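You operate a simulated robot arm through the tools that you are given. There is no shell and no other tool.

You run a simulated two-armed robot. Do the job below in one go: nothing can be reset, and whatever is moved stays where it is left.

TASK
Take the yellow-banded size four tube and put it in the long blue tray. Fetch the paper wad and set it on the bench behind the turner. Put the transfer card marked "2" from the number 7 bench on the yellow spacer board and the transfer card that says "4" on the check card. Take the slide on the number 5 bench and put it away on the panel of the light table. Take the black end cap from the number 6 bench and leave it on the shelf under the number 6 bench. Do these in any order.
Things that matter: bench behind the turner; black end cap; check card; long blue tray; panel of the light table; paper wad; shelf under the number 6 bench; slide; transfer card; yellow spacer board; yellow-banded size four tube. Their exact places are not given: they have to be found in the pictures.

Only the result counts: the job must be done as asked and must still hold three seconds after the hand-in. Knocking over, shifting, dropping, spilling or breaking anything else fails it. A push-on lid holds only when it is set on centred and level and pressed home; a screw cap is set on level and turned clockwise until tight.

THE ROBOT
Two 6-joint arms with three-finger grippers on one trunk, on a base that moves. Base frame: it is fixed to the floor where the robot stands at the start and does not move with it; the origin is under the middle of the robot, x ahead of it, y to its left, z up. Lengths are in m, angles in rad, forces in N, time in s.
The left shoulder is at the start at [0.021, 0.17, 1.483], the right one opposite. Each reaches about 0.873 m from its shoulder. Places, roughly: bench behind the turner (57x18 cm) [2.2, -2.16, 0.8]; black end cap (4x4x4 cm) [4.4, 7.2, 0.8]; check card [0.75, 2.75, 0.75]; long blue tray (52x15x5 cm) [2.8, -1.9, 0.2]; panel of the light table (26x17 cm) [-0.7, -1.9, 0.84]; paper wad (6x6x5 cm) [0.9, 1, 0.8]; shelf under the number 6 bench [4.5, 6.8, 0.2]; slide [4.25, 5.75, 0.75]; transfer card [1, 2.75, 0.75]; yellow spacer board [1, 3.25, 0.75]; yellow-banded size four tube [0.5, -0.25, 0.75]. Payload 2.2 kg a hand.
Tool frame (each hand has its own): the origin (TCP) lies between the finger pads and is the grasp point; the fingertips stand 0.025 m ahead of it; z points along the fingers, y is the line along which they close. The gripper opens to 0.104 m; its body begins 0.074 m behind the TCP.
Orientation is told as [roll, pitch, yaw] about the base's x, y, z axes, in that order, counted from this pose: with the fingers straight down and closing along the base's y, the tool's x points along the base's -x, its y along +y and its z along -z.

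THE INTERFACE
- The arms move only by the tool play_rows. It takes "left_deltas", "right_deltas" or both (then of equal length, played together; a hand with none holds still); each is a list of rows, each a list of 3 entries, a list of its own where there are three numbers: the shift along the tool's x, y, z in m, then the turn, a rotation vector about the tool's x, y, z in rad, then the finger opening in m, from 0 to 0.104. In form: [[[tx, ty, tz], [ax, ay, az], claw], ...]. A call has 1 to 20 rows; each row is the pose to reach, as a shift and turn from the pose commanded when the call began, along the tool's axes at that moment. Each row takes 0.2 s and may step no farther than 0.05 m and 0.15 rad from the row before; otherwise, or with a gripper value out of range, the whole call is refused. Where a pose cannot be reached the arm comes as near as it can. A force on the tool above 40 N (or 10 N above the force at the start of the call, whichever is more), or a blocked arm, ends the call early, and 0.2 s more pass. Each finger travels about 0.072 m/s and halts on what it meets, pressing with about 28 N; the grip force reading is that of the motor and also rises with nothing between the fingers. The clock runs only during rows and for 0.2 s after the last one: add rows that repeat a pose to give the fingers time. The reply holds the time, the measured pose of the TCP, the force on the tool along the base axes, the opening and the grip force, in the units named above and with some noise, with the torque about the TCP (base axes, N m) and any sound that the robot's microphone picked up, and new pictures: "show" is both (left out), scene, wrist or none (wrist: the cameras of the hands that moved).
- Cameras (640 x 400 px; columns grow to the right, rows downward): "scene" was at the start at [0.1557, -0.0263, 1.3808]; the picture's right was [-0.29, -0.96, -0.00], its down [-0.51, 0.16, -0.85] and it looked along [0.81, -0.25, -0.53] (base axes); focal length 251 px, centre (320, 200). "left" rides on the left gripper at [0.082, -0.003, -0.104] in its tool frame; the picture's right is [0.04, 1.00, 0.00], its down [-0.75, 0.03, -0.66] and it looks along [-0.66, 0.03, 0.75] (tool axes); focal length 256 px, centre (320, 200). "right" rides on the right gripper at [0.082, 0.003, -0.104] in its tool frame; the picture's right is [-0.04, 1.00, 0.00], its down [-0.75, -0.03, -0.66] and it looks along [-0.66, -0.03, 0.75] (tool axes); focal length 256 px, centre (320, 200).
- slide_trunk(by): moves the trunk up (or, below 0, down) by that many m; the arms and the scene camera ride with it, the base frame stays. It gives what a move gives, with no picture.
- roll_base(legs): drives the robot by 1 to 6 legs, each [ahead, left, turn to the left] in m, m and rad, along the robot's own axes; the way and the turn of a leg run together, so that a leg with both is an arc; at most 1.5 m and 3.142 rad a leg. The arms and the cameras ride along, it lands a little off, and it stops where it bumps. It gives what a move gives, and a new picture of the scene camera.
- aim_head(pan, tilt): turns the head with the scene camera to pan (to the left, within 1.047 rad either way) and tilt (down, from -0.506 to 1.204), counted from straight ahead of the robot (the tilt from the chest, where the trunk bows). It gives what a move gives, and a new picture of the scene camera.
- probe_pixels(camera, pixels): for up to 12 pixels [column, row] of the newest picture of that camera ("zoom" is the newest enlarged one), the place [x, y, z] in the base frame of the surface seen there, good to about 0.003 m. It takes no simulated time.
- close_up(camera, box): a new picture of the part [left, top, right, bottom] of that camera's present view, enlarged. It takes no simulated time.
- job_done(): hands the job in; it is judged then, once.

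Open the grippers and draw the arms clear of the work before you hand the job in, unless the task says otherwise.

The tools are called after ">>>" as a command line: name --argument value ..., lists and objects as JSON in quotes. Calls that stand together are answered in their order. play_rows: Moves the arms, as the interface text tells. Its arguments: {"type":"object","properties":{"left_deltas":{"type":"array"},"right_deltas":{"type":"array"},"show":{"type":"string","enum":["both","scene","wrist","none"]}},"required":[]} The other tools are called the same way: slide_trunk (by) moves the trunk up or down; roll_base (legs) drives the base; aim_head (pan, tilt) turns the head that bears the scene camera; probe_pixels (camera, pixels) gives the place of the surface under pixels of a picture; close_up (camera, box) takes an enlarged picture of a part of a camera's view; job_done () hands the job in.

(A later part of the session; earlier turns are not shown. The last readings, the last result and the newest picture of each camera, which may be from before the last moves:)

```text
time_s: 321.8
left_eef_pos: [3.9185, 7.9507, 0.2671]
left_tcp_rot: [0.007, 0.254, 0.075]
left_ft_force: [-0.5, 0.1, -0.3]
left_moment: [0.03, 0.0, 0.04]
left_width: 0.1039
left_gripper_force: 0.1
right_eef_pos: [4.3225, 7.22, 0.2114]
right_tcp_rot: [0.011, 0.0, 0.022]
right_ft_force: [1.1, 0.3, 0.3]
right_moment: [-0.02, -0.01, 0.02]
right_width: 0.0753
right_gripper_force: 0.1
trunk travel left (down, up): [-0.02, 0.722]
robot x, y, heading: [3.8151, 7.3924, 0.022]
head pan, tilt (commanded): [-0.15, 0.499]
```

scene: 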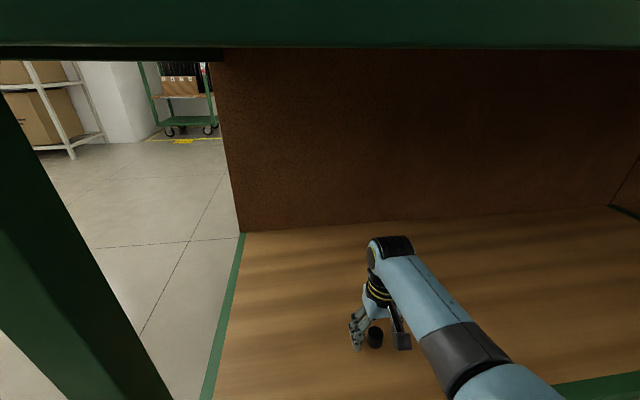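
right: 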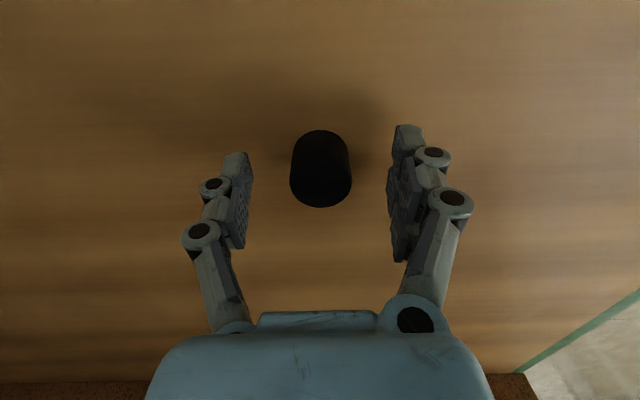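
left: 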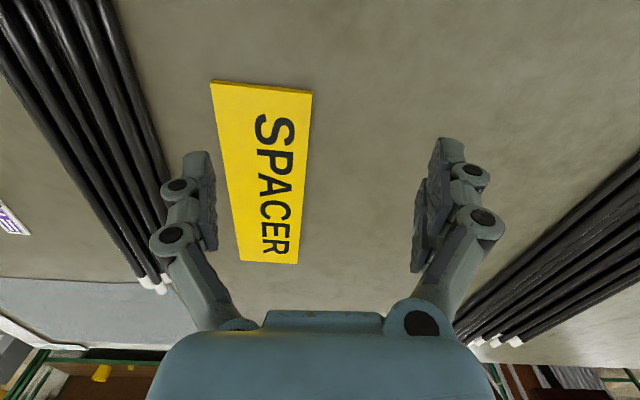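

The cap stands on the shelf. I raise the hand 7 cm and drive back out.

>>> play_rows --right_deltas '[[[0, 0, -0.02], [0, 0, 0], 0.08], [[0, 0, -0.04], [0, 0, 0], 0.08], [[0, 0, -0.07], [0, 0, 0], 0.08], [[0, 0, -0.07], [0, 0, 0], 0.08]]' --show "wrist"

>>> roll_base --legs '[[-0.65, 0, 0]]'

```text
time_s: 322.8
left_eef_pos: [3.9184, 7.9521, 0.2675]
left_tcp_rot: [0.006, 0.253, 0.074]
left_ft_force: [0.1, -0.1, -0.6]
left_moment: [-0.02, -0.01, 0.0]
left_width: 0.1039
left_gripper_force: 0.1
right_eef_pos: [4.3238, 7.2168, 0.2816]
right_tcp_rot: [0.013, -0.001, 0.022]
right_ft_force: [0.4, 0.0, 0.2]
right_moment: [-0.05, 0.0, -0.01]
right_width: 0.0799
right_gripper_force: 0.1
trunk travel left (down, up): [-0.02, 0.722]
robot x, y, heading: [3.8125, 7.3945, 0.017]
head pan, tilt (commanded): [-0.15, 0.499]
```

right: 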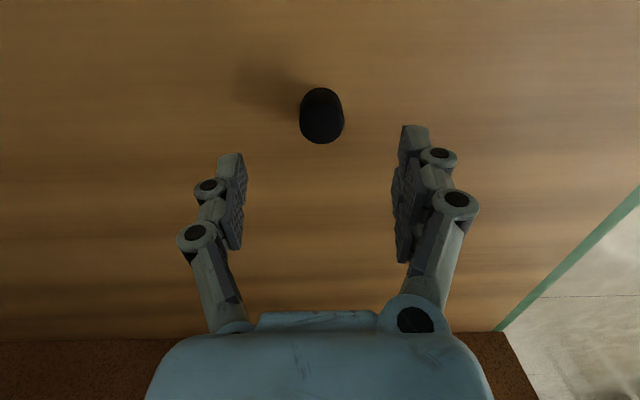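

```text
time_s: 326.4
left_eef_pos: [3.2759, 7.9421, 0.2683]
left_tcp_rot: [0.006, 0.253, 0.063]
left_ft_force: [0.2, 1.0, 0.1]
left_moment: [0.01, -0.04, 0.01]
left_width: 0.1039
left_gripper_force: 0.0
right_eef_pos: [3.6732, 7.2026, 0.2824]
right_tcp_rot: [0.012, -0.002, 0.01]
right_ft_force: [-0.1, -0.9, 0.7]
right_moment: [-0.01, -0.01, -0.02]
right_width: 0.0802
right_gripper_force: 0.1
trunk travel left (down, up): [-0.02, 0.722]
robot x, y, heading: [3.1659, 7.385, 0.01]
head pan, tilt (commanded): [-0.15, 0.499]
```

scene: 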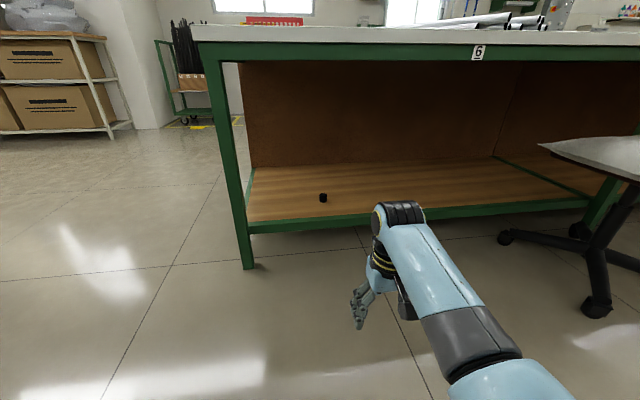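

The cap is visible standing on the shelf at (323, 198). I raise the trunk again and bring the arms to a high, forward travel pose.

>>> slide_trunk --by 0.4

>>> slide_trunk --by 0.25

>>> play_rows --left_deltas '[[[-0.0353, -0.0177, -0.023], [0, 0, 0], 0.104], [[-0.0706, -0.0355, -0.046], [0, 0, 0], 0.104], [[-0.1058, -0.0532, -0.069], [0, 0, 0], 0.104], [[-0.1411, -0.0709, -0.092], [0, 0, 0], 0.104], [[-0.1764, -0.0886, -0.115], [0, 0, 0], 0.104], [[-0.2117, -0.1064, -0.138], [0, 0, 0], 0.104], [[-0.2469, -0.1241, -0.161], [0, 0, 0], 0.104], [[-0.2822, -0.1418, -0.184], [0, 0, 0], 0.104], [[-0.3175, -0.1595, -0.207], [0, 0, 0], 0.104], [[-0.3528, -0.1773, -0.23], [0, 0, 0], 0.104], [[-0.388, -0.195, -0.253], [0, 0, 0], 0.104], [[-0.4133, -0.2127, -0.266], [0, 0, 0], 0.104], [[-0.4133, -0.2127, -0.266], [0, 0, 0], 0.104]]' --right_deltas '[[[-0.008, 0, -0.02], [0, 0, 0], 0.08], [[-0.016, 0, -0.04], [0, 0, 0], 0.08], [[-0.024, 0, -0.06], [0, 0, 0], 0.08], [[-0.032, 0, -0.08], [0, 0, 0], 0.08], [[-0.04, 0, -0.1], [0, 0, 0], 0.08], [[-0.048, 0, -0.12], [0, 0, 0], 0.08], [[-0.056, 0, -0.14], [0, 0, 0], 0.08], [[-0.064, 0, -0.16], [0, 0, 0], 0.08], [[-0.072, 0, -0.18], [0, 0, 0], 0.08], [[-0.08, 0, -0.2], [0, 0, 0], 0.08], [[-0.09, 0, -0.22], [0, 0, 0], 0.08], [[-0.1, 0, -0.24], [0, 0, 0], 0.08], [[-0.1, 0, -0.24], [0, 0, 0], 0.08]]' --show "scene"

```text
time_s: 330.2
left_eef_pos: [3.2762, 7.9407, 0.667]
left_tcp_rot: [0.007, 0.252, 0.061]
left_ft_force: [0.0, 0.4, -0.2]
left_moment: [0.02, 0.01, 0.02]
left_width: 0.1038
left_gripper_force: 0.1
right_eef_pos: [3.6733, 7.2026, 0.6827]
right_tcp_rot: [0.012, -0.001, 0.011]
right_ft_force: [-0.6, 0.6, 0.4]
right_moment: [-0.02, -0.05, -0.02]
right_width: 0.08
right_gripper_force: 0.1
trunk travel left (down, up): [-0.42, 0.322]
robot x, y, heading: [3.1637, 7.384, 0.01]
head pan, tilt (commanded): [-0.15, 0.499]
```

```text
time_s: 332.8
left_eef_pos: [3.2748, 7.9412, 0.9173]
left_tcp_rot: [0.006, 0.252, 0.062]
left_ft_force: [-0.1, 0.0, 0.0]
left_moment: [0.01, 0.02, 0.01]
left_width: 0.1041
left_gripper_force: 0.1
right_eef_pos: [3.6737, 7.2029, 0.9323]
right_tcp_rot: [0.012, -0.003, 0.012]
right_ft_force: [0.3, -0.4, 0.3]
right_moment: [0.03, -0.01, 0.02]
right_width: 0.08
right_gripper_force: 0.1
trunk travel left (down, up): [-0.67, 0.072]
robot x, y, heading: [3.1658, 7.3843, 0.005]
head pan, tilt (commanded): [-0.15, 0.499]
```

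```text
time_s: 335.6
left_eef_pos: [3.7455, 7.7532, 1.0701]
left_tcp_rot: [0.007, 0.252, 0.064]
left_ft_force: [1.1, 0.8, -0.7]
left_moment: [-0.02, 0.0, -0.02]
left_width: 0.1041
left_gripper_force: 0.0
left hand out of reach, approached as far as the arm can: row 12, 13
right_eef_pos: [3.772, 7.2007, 1.1739]
right_tcp_rot: [0.011, -0.003, 0.01]
right_ft_force: [-0.1, -0.2, 0.6]
right_moment: [-0.02, -0.03, -0.01]
right_width: 0.08
right_gripper_force: 0.0
trunk travel left (down, up): [-0.67, 0.072]
robot x, y, heading: [3.1649, 7.381, 0.009]
head pan, tilt (commanded): [-0.15, 0.499]
```

scene: 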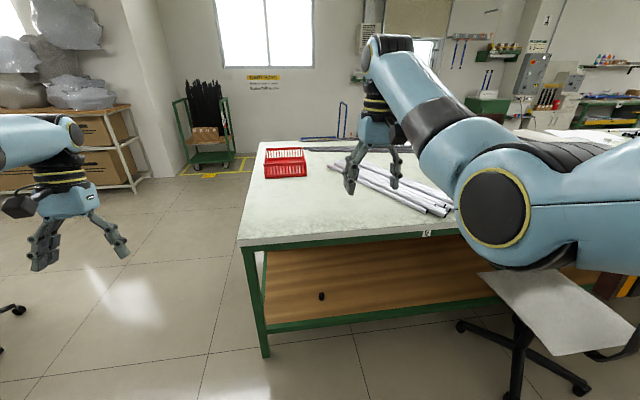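

I fix the left hand's tilt, then drive to x≈3.40, the middle of the lane between the trolley (x≤3.10) and the chair (x≥3.70).

>>> play_rows --left_deltas '[[[0, 0, -0.02], [0, -0.125, 0], 0.104], [[0, 0, -0.05], [0, -0.25, 0], 0.104], [[0, 0, -0.08], [0, -0.25, 0], 0.104], [[0, 0, -0.08], [0, -0.25, 0], 0.104]]' --show "none"

>>> roll_base --legs '[[0.235, -0.6, -0.009]]'

>>> aim_head --pan -0.9 --tilt 0.7

```text
time_s: 336.6
left_eef_pos: [3.7659, 7.7536, 1.1496]
left_tcp_rot: [0.006, 0.004, 0.062]
left_ft_force: [0.3, -0.5, -0.4]
left_moment: [-0.02, 0.0, -0.03]
left_width: 0.104
left_gripper_force: 0.1
right_eef_pos: [3.7729, 7.1989, 1.1741]
right_tcp_rot: [0.012, -0.004, 0.011]
right_ft_force: [-0.5, 0.6, -0.2]
right_moment: [0.0, 0.0, -0.01]
right_width: 0.0798
right_gripper_force: 0.0
trunk travel left (down, up): [-0.67, 0.072]
robot x, y, heading: [3.1651, 7.3827, 0.008]
head pan, tilt (commanded): [-0.15, 0.499]
```

```text
time_s: 340.2
left_eef_pos: [4.0094, 7.1592, 1.1498]
left_tcp_rot: [0.006, 0.004, 0.066]
left_ft_force: [-0.3, -0.3, -0.8]
left_moment: [0.02, 0.0, -0.02]
left_width: 0.1045
left_gripper_force: 0.1
right_eef_pos: [4.0193, 6.6053, 1.174]
right_tcp_rot: [0.012, -0.001, 0.014]
right_ft_force: [-0.8, 0.4, -0.1]
right_moment: [0.02, -0.01, -0.01]
right_width: 0.0801
right_gripper_force: 0.0
trunk travel left (down, up): [-0.67, 0.072]
robot x, y, heading: [3.4107, 6.7872, 0.015]
head pan, tilt (commanded): [-0.15, 0.499]
```

scene: 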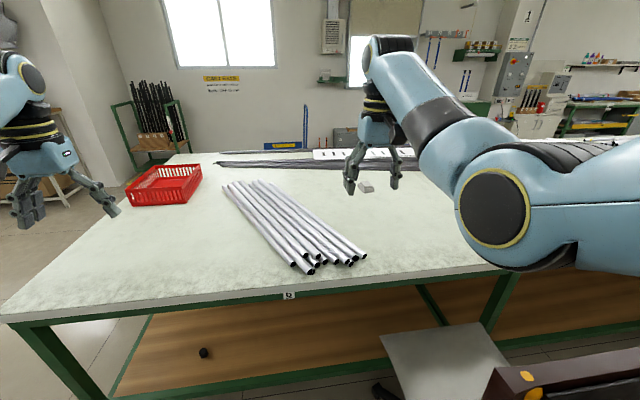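

```text
time_s: 341.3
left_eef_pos: [4.01, 7.1608, 1.1497]
left_tcp_rot: [0.008, 0.004, 0.066]
left_ft_force: [0.7, 0.1, 0.2]
left_moment: [0.03, 0.02, 0.02]
left_width: 0.1041
left_gripper_force: 0.1
right_eef_pos: [4.0191, 6.6062, 1.1738]
right_tcp_rot: [0.011, -0.003, 0.016]
right_ft_force: [0.6, 0.1, 0.4]
right_moment: [0.02, -0.01, 0.06]
right_width: 0.08
right_gripper_force: 0.0
trunk travel left (down, up): [-0.67, 0.072]
robot x, y, heading: [3.411, 6.7861, 0.015]
head pan, tilt (commanded): [-0.901, 0.7]
```

scene: 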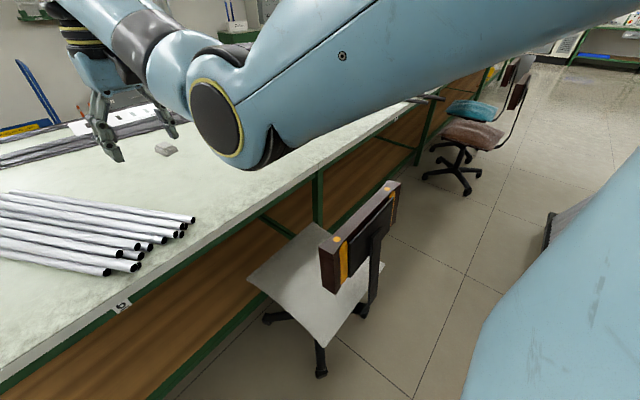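

>>> probe_pixels --camera "scene" --pixels '[[322, 375], [362, 312], [400, 185], [335, 285], [380, 265], [550, 220], [545, 245], [470, 190], [440, 130], [385, 215], [345, 300], [430, 170]]'

```text
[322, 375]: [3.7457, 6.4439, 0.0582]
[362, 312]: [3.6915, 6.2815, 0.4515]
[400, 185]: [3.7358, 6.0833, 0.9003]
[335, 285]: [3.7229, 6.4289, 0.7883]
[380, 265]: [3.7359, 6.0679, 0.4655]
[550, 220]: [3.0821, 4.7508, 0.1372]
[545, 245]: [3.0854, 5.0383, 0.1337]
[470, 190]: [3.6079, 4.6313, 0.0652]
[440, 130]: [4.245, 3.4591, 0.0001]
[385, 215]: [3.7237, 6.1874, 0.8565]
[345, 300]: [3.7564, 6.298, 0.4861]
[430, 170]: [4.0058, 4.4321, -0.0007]
```

The lane is x 3.085–3.69; robot at 3.41. I sidestep right (south) 1.03 m with a small correction, then check.

>>> roll_base --legs '[[-0.03, -0.5, -0.015]]'

>>> roll_base --legs '[[0, -0.53, 0]]'

```text
time_s: 344.2
left_eef_pos: [3.9878, 6.6632, 1.1493]
left_tcp_rot: [0.007, 0.003, 0.056]
left_ft_force: [0.3, -0.4, -0.4]
left_moment: [0.01, -0.03, 0.03]
left_width: 0.1037
left_gripper_force: 0.1
right_eef_pos: [3.9912, 6.1094, 1.1744]
right_tcp_rot: [0.013, -0.003, 0.005]
right_ft_force: [0.3, -0.2, 0.0]
right_moment: [-0.01, 0.0, 0.02]
right_width: 0.0801
right_gripper_force: 0.1
trunk travel left (down, up): [-0.67, 0.072]
robot x, y, heading: [3.3855, 6.3004, 0.001]
head pan, tilt (commanded): [-0.901, 0.7]
```

scene: 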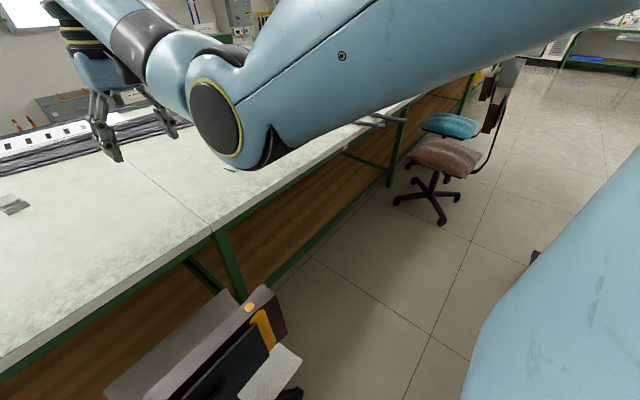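

```text
time_s: 346.5
left_eef_pos: [3.9883, 6.2787, 1.1507]
left_tcp_rot: [0.01, 0.004, 0.056]
left_ft_force: [-0.7, -1.4, 0.6]
left_moment: [0.13, -0.01, 0.01]
left_width: 0.1039
left_gripper_force: 0.1
right_eef_pos: [3.9903, 5.7239, 1.1751]
right_tcp_rot: [0.016, -0.004, 0.006]
right_ft_force: [0.9, -1.1, -0.8]
right_moment: [0.09, 0.01, -0.03]
right_width: 0.0801
right_gripper_force: 0.1
trunk travel left (down, up): [-0.67, 0.072]
robot x, y, heading: [3.3835, 5.9107, 0.004]
head pan, tilt (commanded): [-0.901, 0.7]
stopped in leg 1: the robot was blocked; the commanded pose is now the measured one
```

scene: 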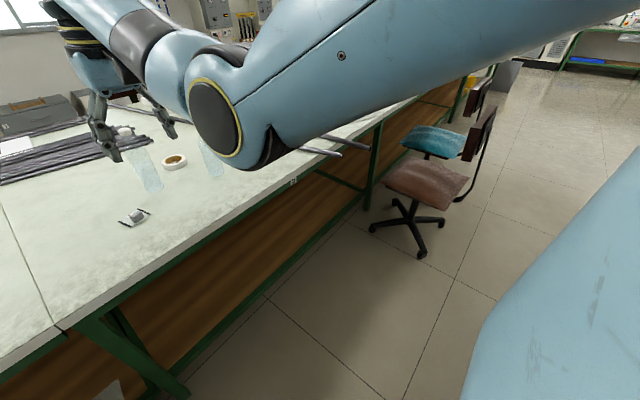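

Blocked: the base's rear seems to reach about 0.30 m and touched the trolley side. I ease forward away from it, then continue south, and re-probe the trolley edge.

>>> roll_base --legs '[[0.08, 0, 0], [0, -0.16, 0]]'

>>> aim_head --pan -1.04 --tilt 0.9

```text
time_s: 348.6
left_eef_pos: [4.0687, 6.1222, 1.1494]
left_tcp_rot: [0.007, 0.004, 0.055]
left_ft_force: [0.4, -0.5, 0.1]
left_moment: [-0.01, 0.03, -0.04]
left_width: 0.1043
left_gripper_force: 0.1
right_eef_pos: [4.0701, 5.5686, 1.1742]
right_tcp_rot: [0.016, -0.001, 0.008]
right_ft_force: [0.0, 0.2, -0.5]
right_moment: [0.01, -0.02, 0.03]
right_width: 0.0805
right_gripper_force: 0.1
trunk travel left (down, up): [-0.67, 0.072]
robot x, y, heading: [3.4666, 5.7514, 0.005]
head pan, tilt (commanded): [-0.901, 0.7]
```

scene: 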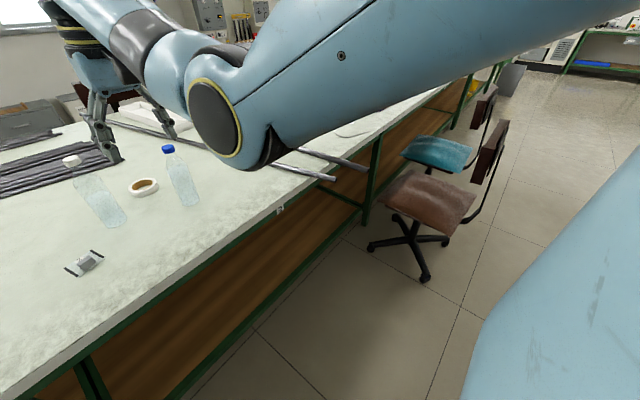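

```text
time_s: 349.3
left_eef_pos: [4.0689, 6.1217, 1.1501]
left_tcp_rot: [0.009, 0.003, 0.055]
left_ft_force: [0.7, 0.0, 0.2]
left_moment: [0.0, -0.01, -0.02]
left_width: 0.104
left_gripper_force: 0.1
right_eef_pos: [4.0704, 5.5677, 1.1739]
right_tcp_rot: [0.015, -0.001, 0.008]
right_ft_force: [-0.1, 0.1, 0.0]
right_moment: [0.07, -0.02, 0.02]
right_width: 0.08
right_gripper_force: 0.1
trunk travel left (down, up): [-0.67, 0.072]
robot x, y, heading: [3.462, 5.7557, 0.002]
head pan, tilt (commanded): [-1.04, 0.901]
```

scene: 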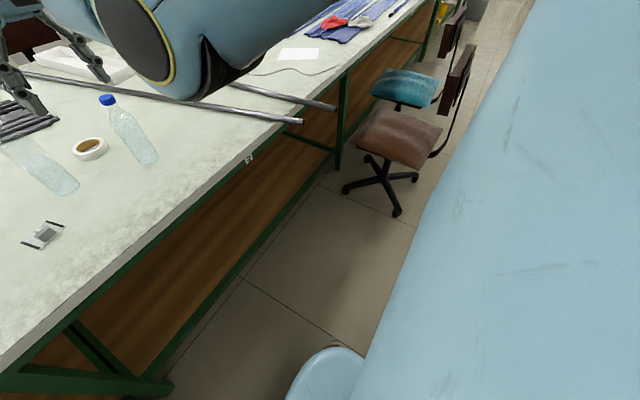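

I see the slide with its grey block at (42, 235). I'll take it with the left hand. I probe it, the bottles' tops and the bench edge.

>>> probe_pixels --camera "scene" --pixels '[[42, 235], [45, 225], [28, 245], [58, 225], [108, 100], [145, 155], [60, 185], [88, 150], [248, 160], [300, 120], [20, 145], [130, 130]]'

>>> close_up --camera "scene" --box '[0, 200, 100, 265]'

```text
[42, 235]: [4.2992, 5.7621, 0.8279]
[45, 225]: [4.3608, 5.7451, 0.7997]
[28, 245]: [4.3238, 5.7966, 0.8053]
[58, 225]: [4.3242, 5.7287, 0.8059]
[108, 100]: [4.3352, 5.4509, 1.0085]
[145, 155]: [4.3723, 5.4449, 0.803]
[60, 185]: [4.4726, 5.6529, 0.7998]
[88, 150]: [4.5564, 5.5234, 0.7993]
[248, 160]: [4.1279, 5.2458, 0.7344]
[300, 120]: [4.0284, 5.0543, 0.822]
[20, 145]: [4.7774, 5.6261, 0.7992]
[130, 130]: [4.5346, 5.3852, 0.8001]
```

```text
6.15 times, centred on (50, 232) of scene
```

zoom: 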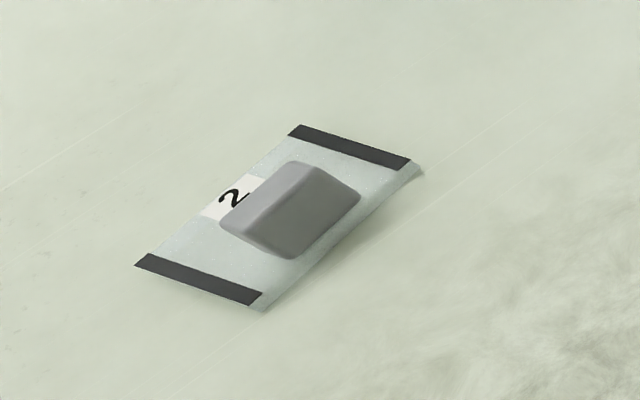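

The slide (marked 2, with a grey block handle) is centred near (4.30, 5.762), block top z≈0.828. I drive to (3.80, 5.60) so the left arm is lined up with it.

>>> roll_base --legs '[[0.0, -0.155, 0], [0.33, 0, 0]]'

>>> aim_head --pan 0.2 --tilt 0.9

```text
time_s: 352.5
left_eef_pos: [4.4025, 5.9647, 1.1502]
left_tcp_rot: [0.009, 0.005, 0.048]
left_ft_force: [-0.4, -0.2, 0.1]
left_moment: [-0.01, -0.02, 0.01]
left_width: 0.1044
left_gripper_force: 0.1
right_eef_pos: [4.401, 5.4106, 1.1745]
right_tcp_rot: [0.016, -0.003, 0.001]
right_ft_force: [0.4, -0.1, 0.5]
right_moment: [-0.02, -0.01, -0.02]
right_width: 0.0799
right_gripper_force: 0.1
trunk travel left (down, up): [-0.67, 0.072]
robot x, y, heading: [3.7931, 5.5988, -0.002]
head pan, tilt (commanded): [-1.04, 0.901]
```

scene: 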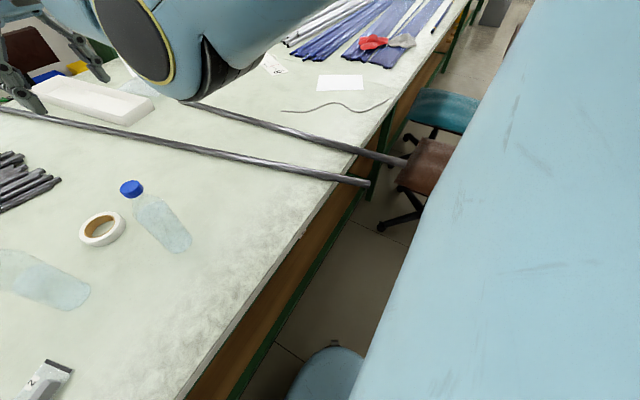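

```text
time_s: 353.9
left_eef_pos: [4.4029, 5.9637, 1.1488]
left_tcp_rot: [0.008, 0.004, 0.049]
left_ft_force: [0.0, -0.4, 0.4]
left_moment: [0.03, 0.02, 0.0]
left_width: 0.104
left_gripper_force: 0.0
right_eef_pos: [4.3986, 5.4101, 1.1735]
right_tcp_rot: [0.014, -0.002, 0.002]
right_ft_force: [0.2, -0.4, -0.4]
right_moment: [-0.04, 0.02, 0.0]
right_width: 0.0799
right_gripper_force: 0.1
trunk travel left (down, up): [-0.67, 0.072]
robot x, y, heading: [3.7944, 5.6001, -0.006]
head pan, tilt (commanded): [0.201, 0.901]
```

scene: 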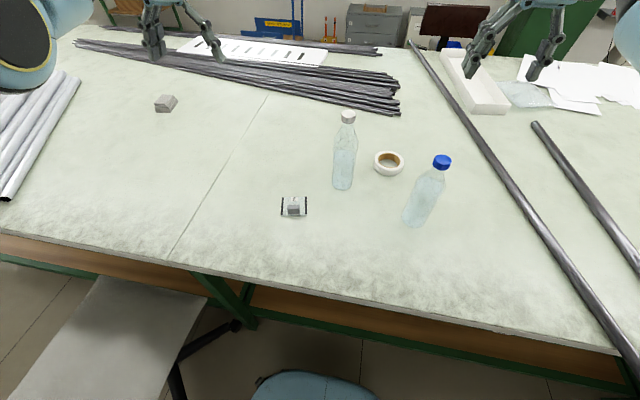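

The slide is at (294, 207), with bottles to its right. I enlarge and probe it and the near bottle.

>>> close_up --camera "scene" --box '[270, 185, 320, 230]'

>>> probe_pixels --camera "zoom" --pixels '[[320, 200], [290, 220], [310, 260], [200, 200], [400, 200], [150, 190], [480, 200], [310, 300]]'

>>> probe_pixels --camera "scene" --pixels '[[345, 117], [343, 185], [336, 160], [353, 160], [440, 160], [415, 222], [294, 207], [388, 170], [305, 200], [284, 215]]'

```text
8.89 times, centred on (295, 208) of scene
```

zoom: 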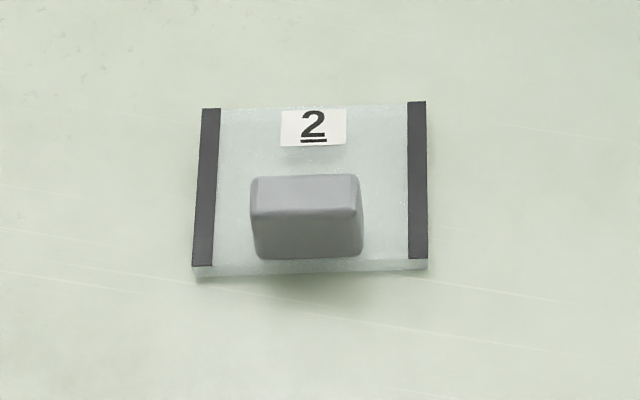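

```text
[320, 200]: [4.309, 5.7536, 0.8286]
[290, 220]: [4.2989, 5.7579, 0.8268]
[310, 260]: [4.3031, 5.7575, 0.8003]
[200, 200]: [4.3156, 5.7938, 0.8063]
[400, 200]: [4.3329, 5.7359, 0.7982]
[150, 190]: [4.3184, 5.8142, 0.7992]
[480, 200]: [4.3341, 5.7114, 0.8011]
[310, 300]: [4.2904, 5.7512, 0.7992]
```

```text
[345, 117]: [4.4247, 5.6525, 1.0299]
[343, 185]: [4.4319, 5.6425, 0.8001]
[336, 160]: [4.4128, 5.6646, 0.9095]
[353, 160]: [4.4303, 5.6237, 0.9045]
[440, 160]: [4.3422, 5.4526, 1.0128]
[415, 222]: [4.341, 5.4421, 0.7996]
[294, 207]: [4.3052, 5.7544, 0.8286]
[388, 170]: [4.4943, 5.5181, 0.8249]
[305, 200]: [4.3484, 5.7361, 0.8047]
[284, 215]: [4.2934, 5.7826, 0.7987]
```

The slide's block spans y 5.738–5.775, x 4.300–4.318 (top z 0.8286); a bottle stands at (4.43, 5.645). I shift the right hand away from the blue bottle, lower the trunk slightly, and bring the left hand over the slide.

>>> play_rows --right_deltas '[[[0, -0.03, -0.01], [0, 0, 0], 0.08], [[0, -0.06, -0.02], [0, 0, 0], 0.08], [[0, -0.09, -0.03], [0, 0, 0], 0.08], [[0, -0.12, -0.04], [0, 0, 0], 0.08], [[0, -0.12, -0.04], [0, 0, 0], 0.08], [[0, -0.12, -0.04], [0, 0, 0], 0.08], [[0, -0.12, -0.04], [0, 0, 0], 0.08]]' --left_deltas '[[[0.014, -0.035, 0.0], [0, 0, 0.008], 0.08], [[0.028, -0.07, 0.0], [0, 0, 0.016], 0.08], [[0.042, -0.105, 0.0], [0, 0, 0.024], 0.08], [[0.056, -0.14, 0.0], [0, 0, 0.032], 0.08], [[0.07, -0.175, 0.0], [0, 0, 0.04], 0.08], [[0.084, -0.21, 0.0], [0, 0, 0.049], 0.08], [[0.084, -0.21, 0.0], [0, 0, 0.049], 0.08]]'

```text
time_s: 355.5
left_eef_pos: [4.3476, 5.7413, 1.1282]
left_tcp_rot: [0.01, 0.005, 0.001]
left_ft_force: [0.2, 1.4, 0.8]
left_moment: [-0.03, 0.02, 0.01]
left_width: 0.0799
left_gripper_force: 0.1
left hand out of reach, approached as far as the arm can: row 2, 3, 4, 5, 6, 7
right_eef_pos: [4.4105, 5.2868, 1.2048]
right_tcp_rot: [0.014, -0.005, 0.0]
right_ft_force: [-0.3, 0.2, 0.5]
right_moment: [-0.01, 0.03, 0.02]
right_width: 0.08
right_gripper_force: 0.0
right hand out of reach, approached as far as the arm can: row 2, 3, 4, 5, 6, 7
trunk travel left (down, up): [-0.67, 0.072]
robot x, y, heading: [3.7952, 5.599, -0.011]
head pan, tilt (commanded): [0.201, 0.901]
```

scene: 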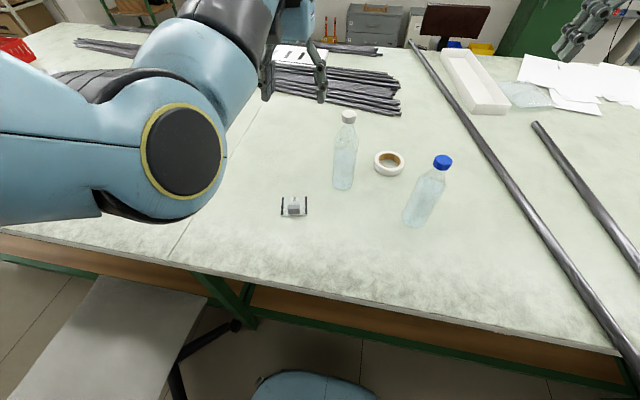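
right: 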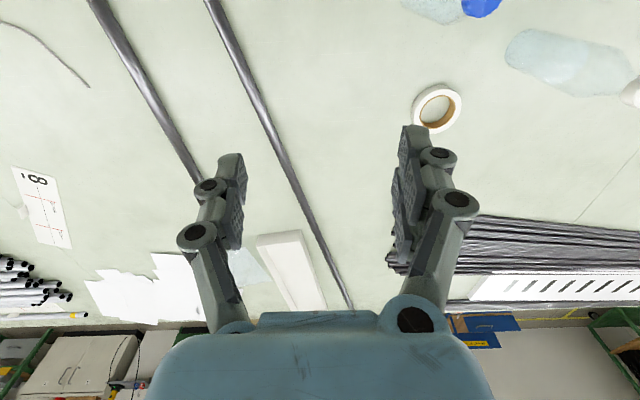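
left: 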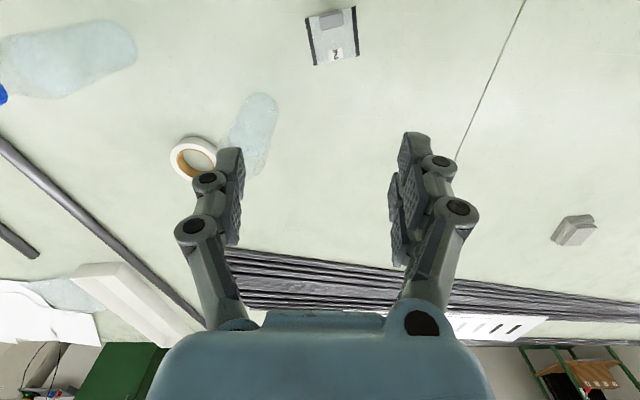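

The left hand is above but at its inner limit; lowering it helps. I go down and back to (4.309, 5.756, 0.95) with a 0.15 rad yaw to match the slide.

>>> play_rows --left_deltas '[[[0.012, 0.003, 0.03], [0, 0, -0.03], 0.08], [[0.022, 0.006, 0.065], [0, 0, -0.06], 0.08], [[0.03, 0.009, 0.1], [0, 0, -0.09], 0.08], [[0.036, 0.012, 0.14], [0, 0, -0.12], 0.08], [[0.0386, 0.0147, 0.178], [0, 0, -0.15], 0.08], [[0.0386, 0.0147, 0.178], [0, 0, -0.15], 0.08]]' --show "wrist"

```text
time_s: 356.9
left_eef_pos: [4.3065, 5.7605, 0.9511]
left_tcp_rot: [0.009, 0.004, 0.15]
left_ft_force: [-0.6, 0.4, 0.0]
left_moment: [-0.01, 0.01, 0.02]
left_width: 0.0797
left_gripper_force: 0.1
right_eef_pos: [4.4104, 5.2878, 1.2049]
right_tcp_rot: [0.017, -0.004, 0.001]
right_ft_force: [-0.7, -0.1, -0.5]
right_moment: [-0.02, 0.01, 0.05]
right_width: 0.08
right_gripper_force: 0.0
trunk travel left (down, up): [-0.67, 0.072]
robot x, y, heading: [3.7972, 5.6007, -0.004]
head pan, tilt (commanded): [0.201, 0.901]
```

left: 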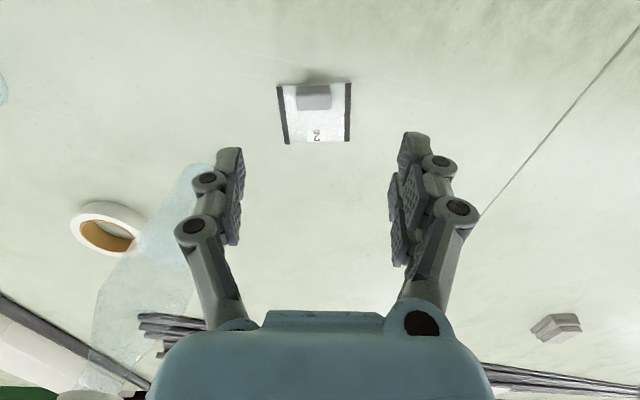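

The hand is nicely aligned with the slide. I enlarge the wrist view to fix the block's exact centre.

>>> close_up --camera "left" --box '[260, 60, 380, 160]'

```text
4.00 times, centred on (320, 110) of left
```

zoom: 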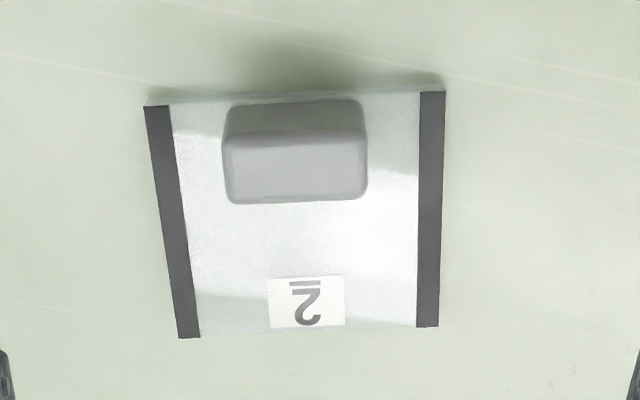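

The block's top centre is at about (313.8, 102.5): a shift of 5.5 mm right, 3 mm forward and 0.05 rad more yaw. I descend to z≈0.834.

>>> play_rows --left_deltas '[[[-0.0015, -0.003, 0.04], [0, 0, -0.025], 0.08], [[-0.0027, -0.0055, 0.08], [0, 0, -0.05], 0.075], [[-0.0027, -0.0055, 0.105], [0, 0, -0.05], 0.07], [[-0.0027, -0.0055, 0.1165], [0, 0, -0.05], 0.07], [[-0.0027, -0.0055, 0.1165], [0, 0, -0.05], 0.07]]' --show "wrist"

```text
time_s: 358.1
left_eef_pos: [4.3118, 5.7577, 0.8345]
left_tcp_rot: [0.008, 0.002, 0.202]
left_ft_force: [0.4, 0.1, -0.2]
left_moment: [0.03, -0.04, 0.01]
left_width: 0.0699
left_gripper_force: 0.1
right_eef_pos: [4.4099, 5.287, 1.2051]
right_tcp_rot: [0.015, -0.003, 0.0]
right_ft_force: [0.1, -0.1, -0.3]
right_moment: [-0.01, -0.04, 0.02]
right_width: 0.08
right_gripper_force: 0.0
trunk travel left (down, up): [-0.67, 0.072]
robot x, y, heading: [3.7934, 5.6004, -0.004]
head pan, tilt (commanded): [0.201, 0.901]
```

left: 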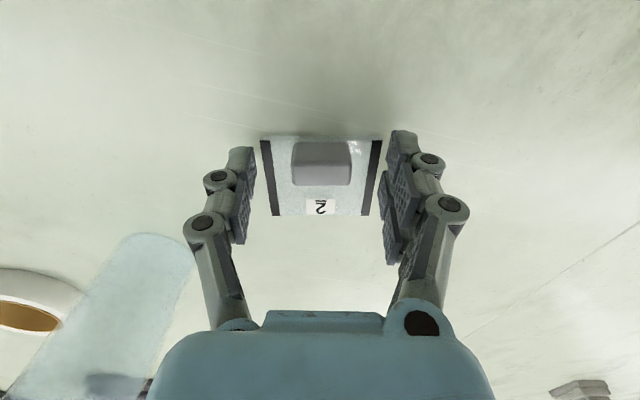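

The block is centred between the fingers. I close the grip.

>>> play_rows --left_deltas '[[[0, 0, 0], [0, 0, 0], 0.055], [[0, 0, 0], [0, 0, 0], 0.045], [[0, 0, 0], [0, 0, 0], 0.035], [[0, 0, 0], [0, 0, 0], 0.025], [[0, 0, 0], [0, 0, 0], 0.02], [[0, 0, 0], [0, 0, 0], 0.02]]' --show "wrist"

```text
time_s: 359.5
left_eef_pos: [4.3123, 5.7562, 0.8338]
left_tcp_rot: [0.008, 0.003, 0.201]
left_ft_force: [-0.1, -0.1, 0.0]
left_moment: [0.0, -0.02, 0.01]
left_width: 0.0317
left_gripper_force: 28.4
right_eef_pos: [4.4107, 5.2865, 1.2047]
right_tcp_rot: [0.015, -0.003, 0.001]
right_ft_force: [-0.4, -0.1, 0.0]
right_moment: [0.02, -0.02, 0.0]
right_width: 0.08
right_gripper_force: 0.1
trunk travel left (down, up): [-0.67, 0.072]
robot x, y, heading: [3.7924, 5.5963, -0.002]
head pan, tilt (commanded): [0.201, 0.901]
```

left: 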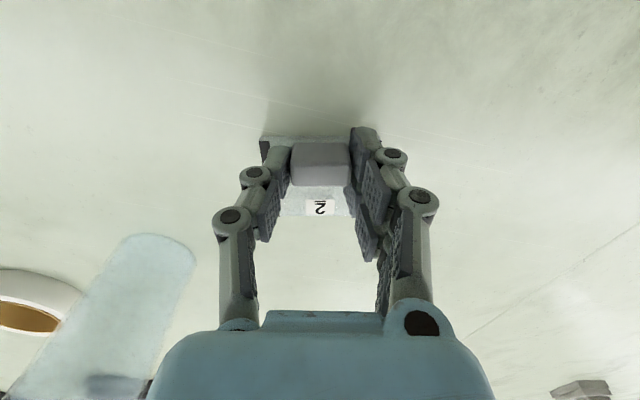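

Gripped. I lift the slide straight up 0.12 m.

>>> play_rows --left_deltas '[[[0, 0, -0.03], [0, 0, 0], 0.02], [[0, 0, -0.06], [0, 0, 0], 0.02], [[0, 0, -0.09], [0, 0, 0], 0.02], [[0, 0, -0.12], [0, 0, 0], 0.02], [[0, 0, -0.12], [0, 0, 0], 0.02]]'

```text
time_s: 360.7
left_eef_pos: [4.3102, 5.7525, 0.9561]
left_tcp_rot: [0.008, 0.002, 0.202]
left_ft_force: [0.3, 0.1, -0.3]
left_moment: [-0.02, 0.0, 0.01]
left_width: 0.0317
left_gripper_force: 27.8
right_eef_pos: [4.4109, 5.2857, 1.2045]
right_tcp_rot: [0.016, -0.003, 0.0]
right_ft_force: [0.6, -0.8, -0.7]
right_moment: [0.0, -0.02, -0.02]
right_width: 0.08
right_gripper_force: 0.0
trunk travel left (down, up): [-0.67, 0.072]
robot x, y, heading: [3.794, 5.5975, -0.006]
head pan, tilt (commanded): [0.201, 0.901]
```

scene: 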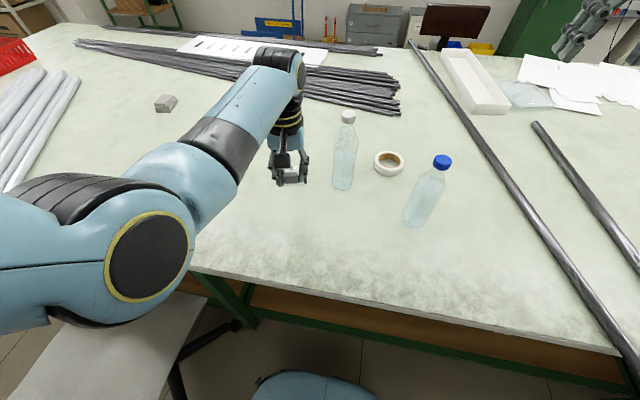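
left: 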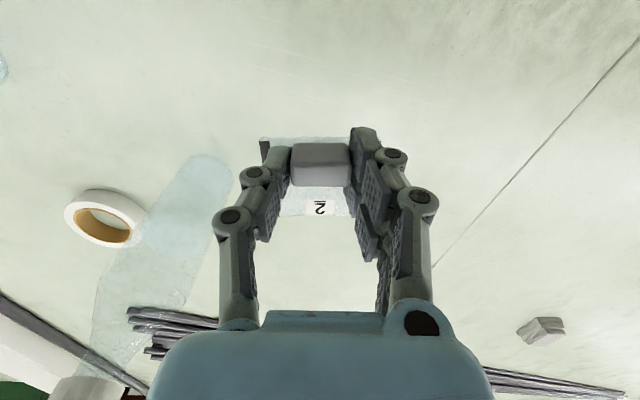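

The slide is held. Before choosing the return route I probe how far the left elbow sticks out sideways.

>>> probe_pixels --camera "scene" --pixels '[[150, 260], [105, 275], [60, 210], [20, 300], [150, 180], [230, 150], [10, 230], [120, 320], [315, 380], [260, 385]]'

```text
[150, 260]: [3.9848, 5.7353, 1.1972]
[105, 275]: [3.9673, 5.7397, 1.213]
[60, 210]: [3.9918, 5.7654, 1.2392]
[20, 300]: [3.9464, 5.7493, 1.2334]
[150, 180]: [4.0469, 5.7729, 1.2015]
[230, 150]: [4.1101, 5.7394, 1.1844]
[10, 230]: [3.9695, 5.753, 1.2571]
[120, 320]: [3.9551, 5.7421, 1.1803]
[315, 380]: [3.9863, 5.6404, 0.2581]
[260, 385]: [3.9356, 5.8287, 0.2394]
```

Elbows reach about 0.3 m sideways, so the trolley lanes are tight. I'll go back north and look for a wider route via the north end to the west aisle. First I back out to x≈3.43 and sidestep north.

>>> roll_base --legs '[[-0.36, 0, 0.004], [-0.01, 0.4, 0]]'

```text
time_s: 365.1
left_eef_pos: [3.9485, 6.1647, 0.9548]
left_tcp_rot: [0.009, 0.004, 0.204]
left_ft_force: [-0.3, -1.2, -0.3]
left_moment: [0.01, 0.01, -0.01]
left_width: 0.0316
left_gripper_force: 28.3
right_eef_pos: [4.0496, 5.6986, 1.2034]
right_tcp_rot: [0.013, -0.005, 0.004]
right_ft_force: [0.7, 0.1, 0.7]
right_moment: [-0.03, 0.0, -0.01]
right_width: 0.0799
right_gripper_force: 0.1
trunk travel left (down, up): [-0.67, 0.072]
robot x, y, heading: [3.4348, 6.0135, 0.003]
head pan, tilt (commanded): [0.201, 0.901]
```

scene: 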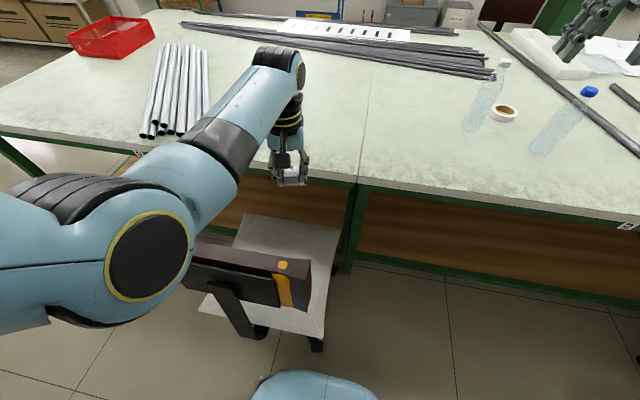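

The slide is clear of the chair back. I continue north with a slight westward drift.

>>> roll_base --legs '[[-0.03, 0.3, 0], [-0.05, 0.6, 0]]'

>>> roll_base --legs '[[0, 0, 2.6]]'

>>> aim_head --pan 0.2 --tilt 0.4

```text
time_s: 370.0
left_eef_pos: [3.8722, 7.0321, 0.9552]
left_tcp_rot: [0.009, 0.003, 0.202]
left_ft_force: [0.7, -0.2, 0.1]
left_moment: [-0.02, 0.04, 0.0]
left_width: 0.0322
left_gripper_force: 27.9
right_eef_pos: [3.9727, 6.5657, 1.2048]
right_tcp_rot: [0.014, -0.003, 0.001]
right_ft_force: [0.3, 0.3, -0.1]
right_moment: [0.0, 0.0, 0.0]
right_width: 0.0799
right_gripper_force: 0.1
trunk travel left (down, up): [-0.67, 0.072]
robot x, y, heading: [3.3534, 6.8787, -0.001]
head pan, tilt (commanded): [0.201, 0.901]
```

scene: 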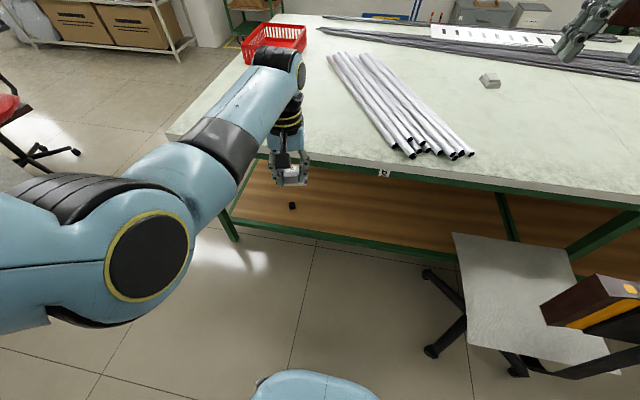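

```text
time_s: 376.4
left_eef_pos: [2.8457, 7.0446, 0.9553]
left_tcp_rot: [0.009, 0.004, 2.734]
left_ft_force: [0.3, -0.6, 0.1]
left_moment: [0.01, -0.05, 0.01]
left_width: 0.0316
left_gripper_force: 28.5
right_eef_pos: [3.03, 7.4863, 1.2048]
right_tcp_rot: [0.015, -0.003, 2.534]
right_ft_force: [-0.5, 0.1, 0.6]
right_moment: [0.03, 0.0, 0.0]
right_width: 0.0803
right_gripper_force: 0.1
trunk travel left (down, up): [-0.67, 0.072]
robot x, y, heading: [3.3554, 6.8759, 2.535]
head pan, tilt (commanded): [0.201, 0.901]
```

scene: 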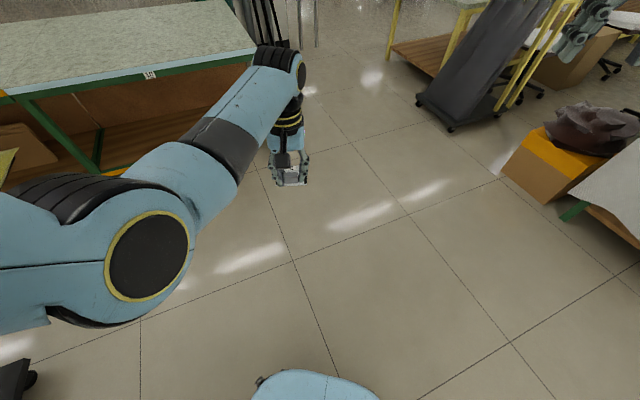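

```text
time_s: 377.3
left_eef_pos: [2.8463, 7.0458, 0.9547]
left_tcp_rot: [0.008, 0.003, 2.735]
left_ft_force: [0.3, 0.9, 0.1]
left_moment: [0.02, 0.03, -0.03]
left_width: 0.0316
left_gripper_force: 28.4
right_eef_pos: [3.0293, 7.4861, 1.2046]
right_tcp_rot: [0.017, -0.003, 2.534]
right_ft_force: [0.0, -0.5, -0.9]
right_moment: [-0.04, 0.01, -0.03]
right_width: 0.0798
right_gripper_force: 0.1
trunk travel left (down, up): [-0.67, 0.072]
robot x, y, heading: [3.3568, 6.8762, 2.531]
head pan, tilt (commanded): [0.201, 0.4]
```

scene: 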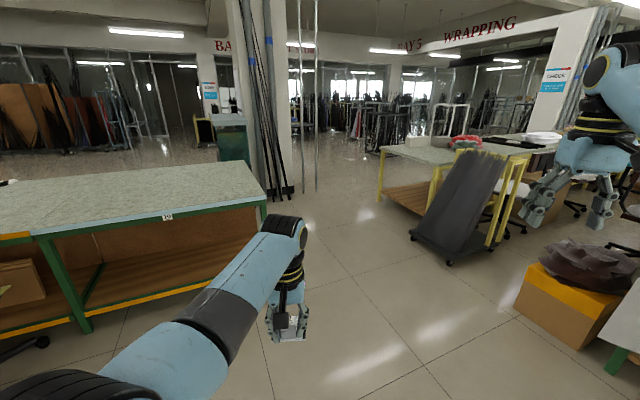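

I see a passage to the west aisle between bench 10's end/pillar and the yellow-legged table. I probe it.

>>> probe_pixels --camera "scene" --pixels '[[265, 205], [288, 192], [316, 192], [380, 205], [412, 238], [450, 265], [345, 200], [330, 165], [230, 160], [268, 185], [300, 190], [335, 230]]'

>>> close_up --camera "scene" --box '[180, 90, 420, 260]'

```text
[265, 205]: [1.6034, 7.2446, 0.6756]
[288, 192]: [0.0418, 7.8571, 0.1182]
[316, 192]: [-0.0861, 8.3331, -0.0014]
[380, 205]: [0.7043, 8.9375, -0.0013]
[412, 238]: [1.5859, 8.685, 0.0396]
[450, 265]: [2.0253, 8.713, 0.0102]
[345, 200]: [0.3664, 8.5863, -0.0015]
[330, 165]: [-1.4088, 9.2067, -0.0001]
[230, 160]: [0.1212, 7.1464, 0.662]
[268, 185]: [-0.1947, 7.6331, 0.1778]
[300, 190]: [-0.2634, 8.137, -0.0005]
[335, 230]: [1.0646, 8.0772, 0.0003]
```

```text
2.35 times, centred on (300, 175) of scene
```

zoom: 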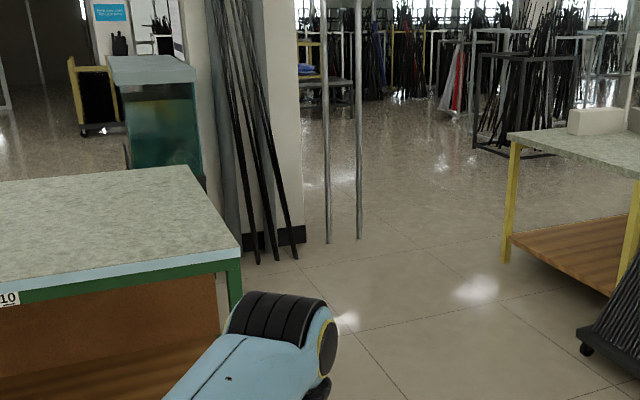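

The north side is cluttered by a pillar, cabinet and poles; the lane I already used past the trolley is known, so I'll go back that way facing south. First I raise the held slide to a safe travel height.

>>> play_rows --left_deltas '[[[-0.0176, 0.0182, -0.0279], [0, 0, 0], 0.02], [[-0.0353, 0.0365, -0.0557], [0, 0, 0], 0.02], [[-0.0529, 0.0547, -0.0836], [0, 0, 0], 0.02], [[-0.0705, 0.073, -0.1114], [0, 0, 0], 0.02], [[-0.0881, 0.0912, -0.1393], [0, 0, 0], 0.02], [[-0.1058, 0.1095, -0.1671], [0, 0, 0], 0.02], [[-0.1234, 0.1277, -0.195], [0, 0, 0], 0.02], [[-0.1234, 0.1277, -0.195], [0, 0, 0], 0.02]]' --show "wrist"

```text
time_s: 379.1
left_eef_pos: [2.6831, 6.979, 1.1488]
left_tcp_rot: [0.007, 0.003, 2.735]
left_ft_force: [0.0, -0.5, -0.1]
left_moment: [-0.01, 0.01, 0.0]
left_width: 0.0316
left_gripper_force: 28.2
right_eef_pos: [3.029, 7.4858, 1.2055]
right_tcp_rot: [0.016, -0.001, 2.536]
right_ft_force: [-0.3, 0.2, 0.4]
right_moment: [0.0, -0.01, -0.04]
right_width: 0.0799
right_gripper_force: 0.2
trunk travel left (down, up): [-0.67, 0.072]
robot x, y, heading: [3.3545, 6.8785, 2.531]
head pan, tilt (commanded): [0.201, 0.4]
```

left: 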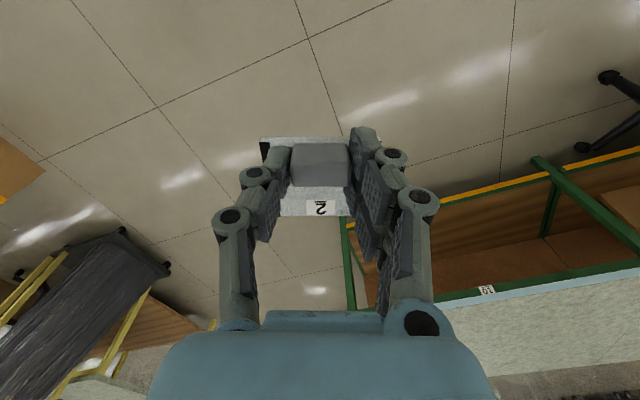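

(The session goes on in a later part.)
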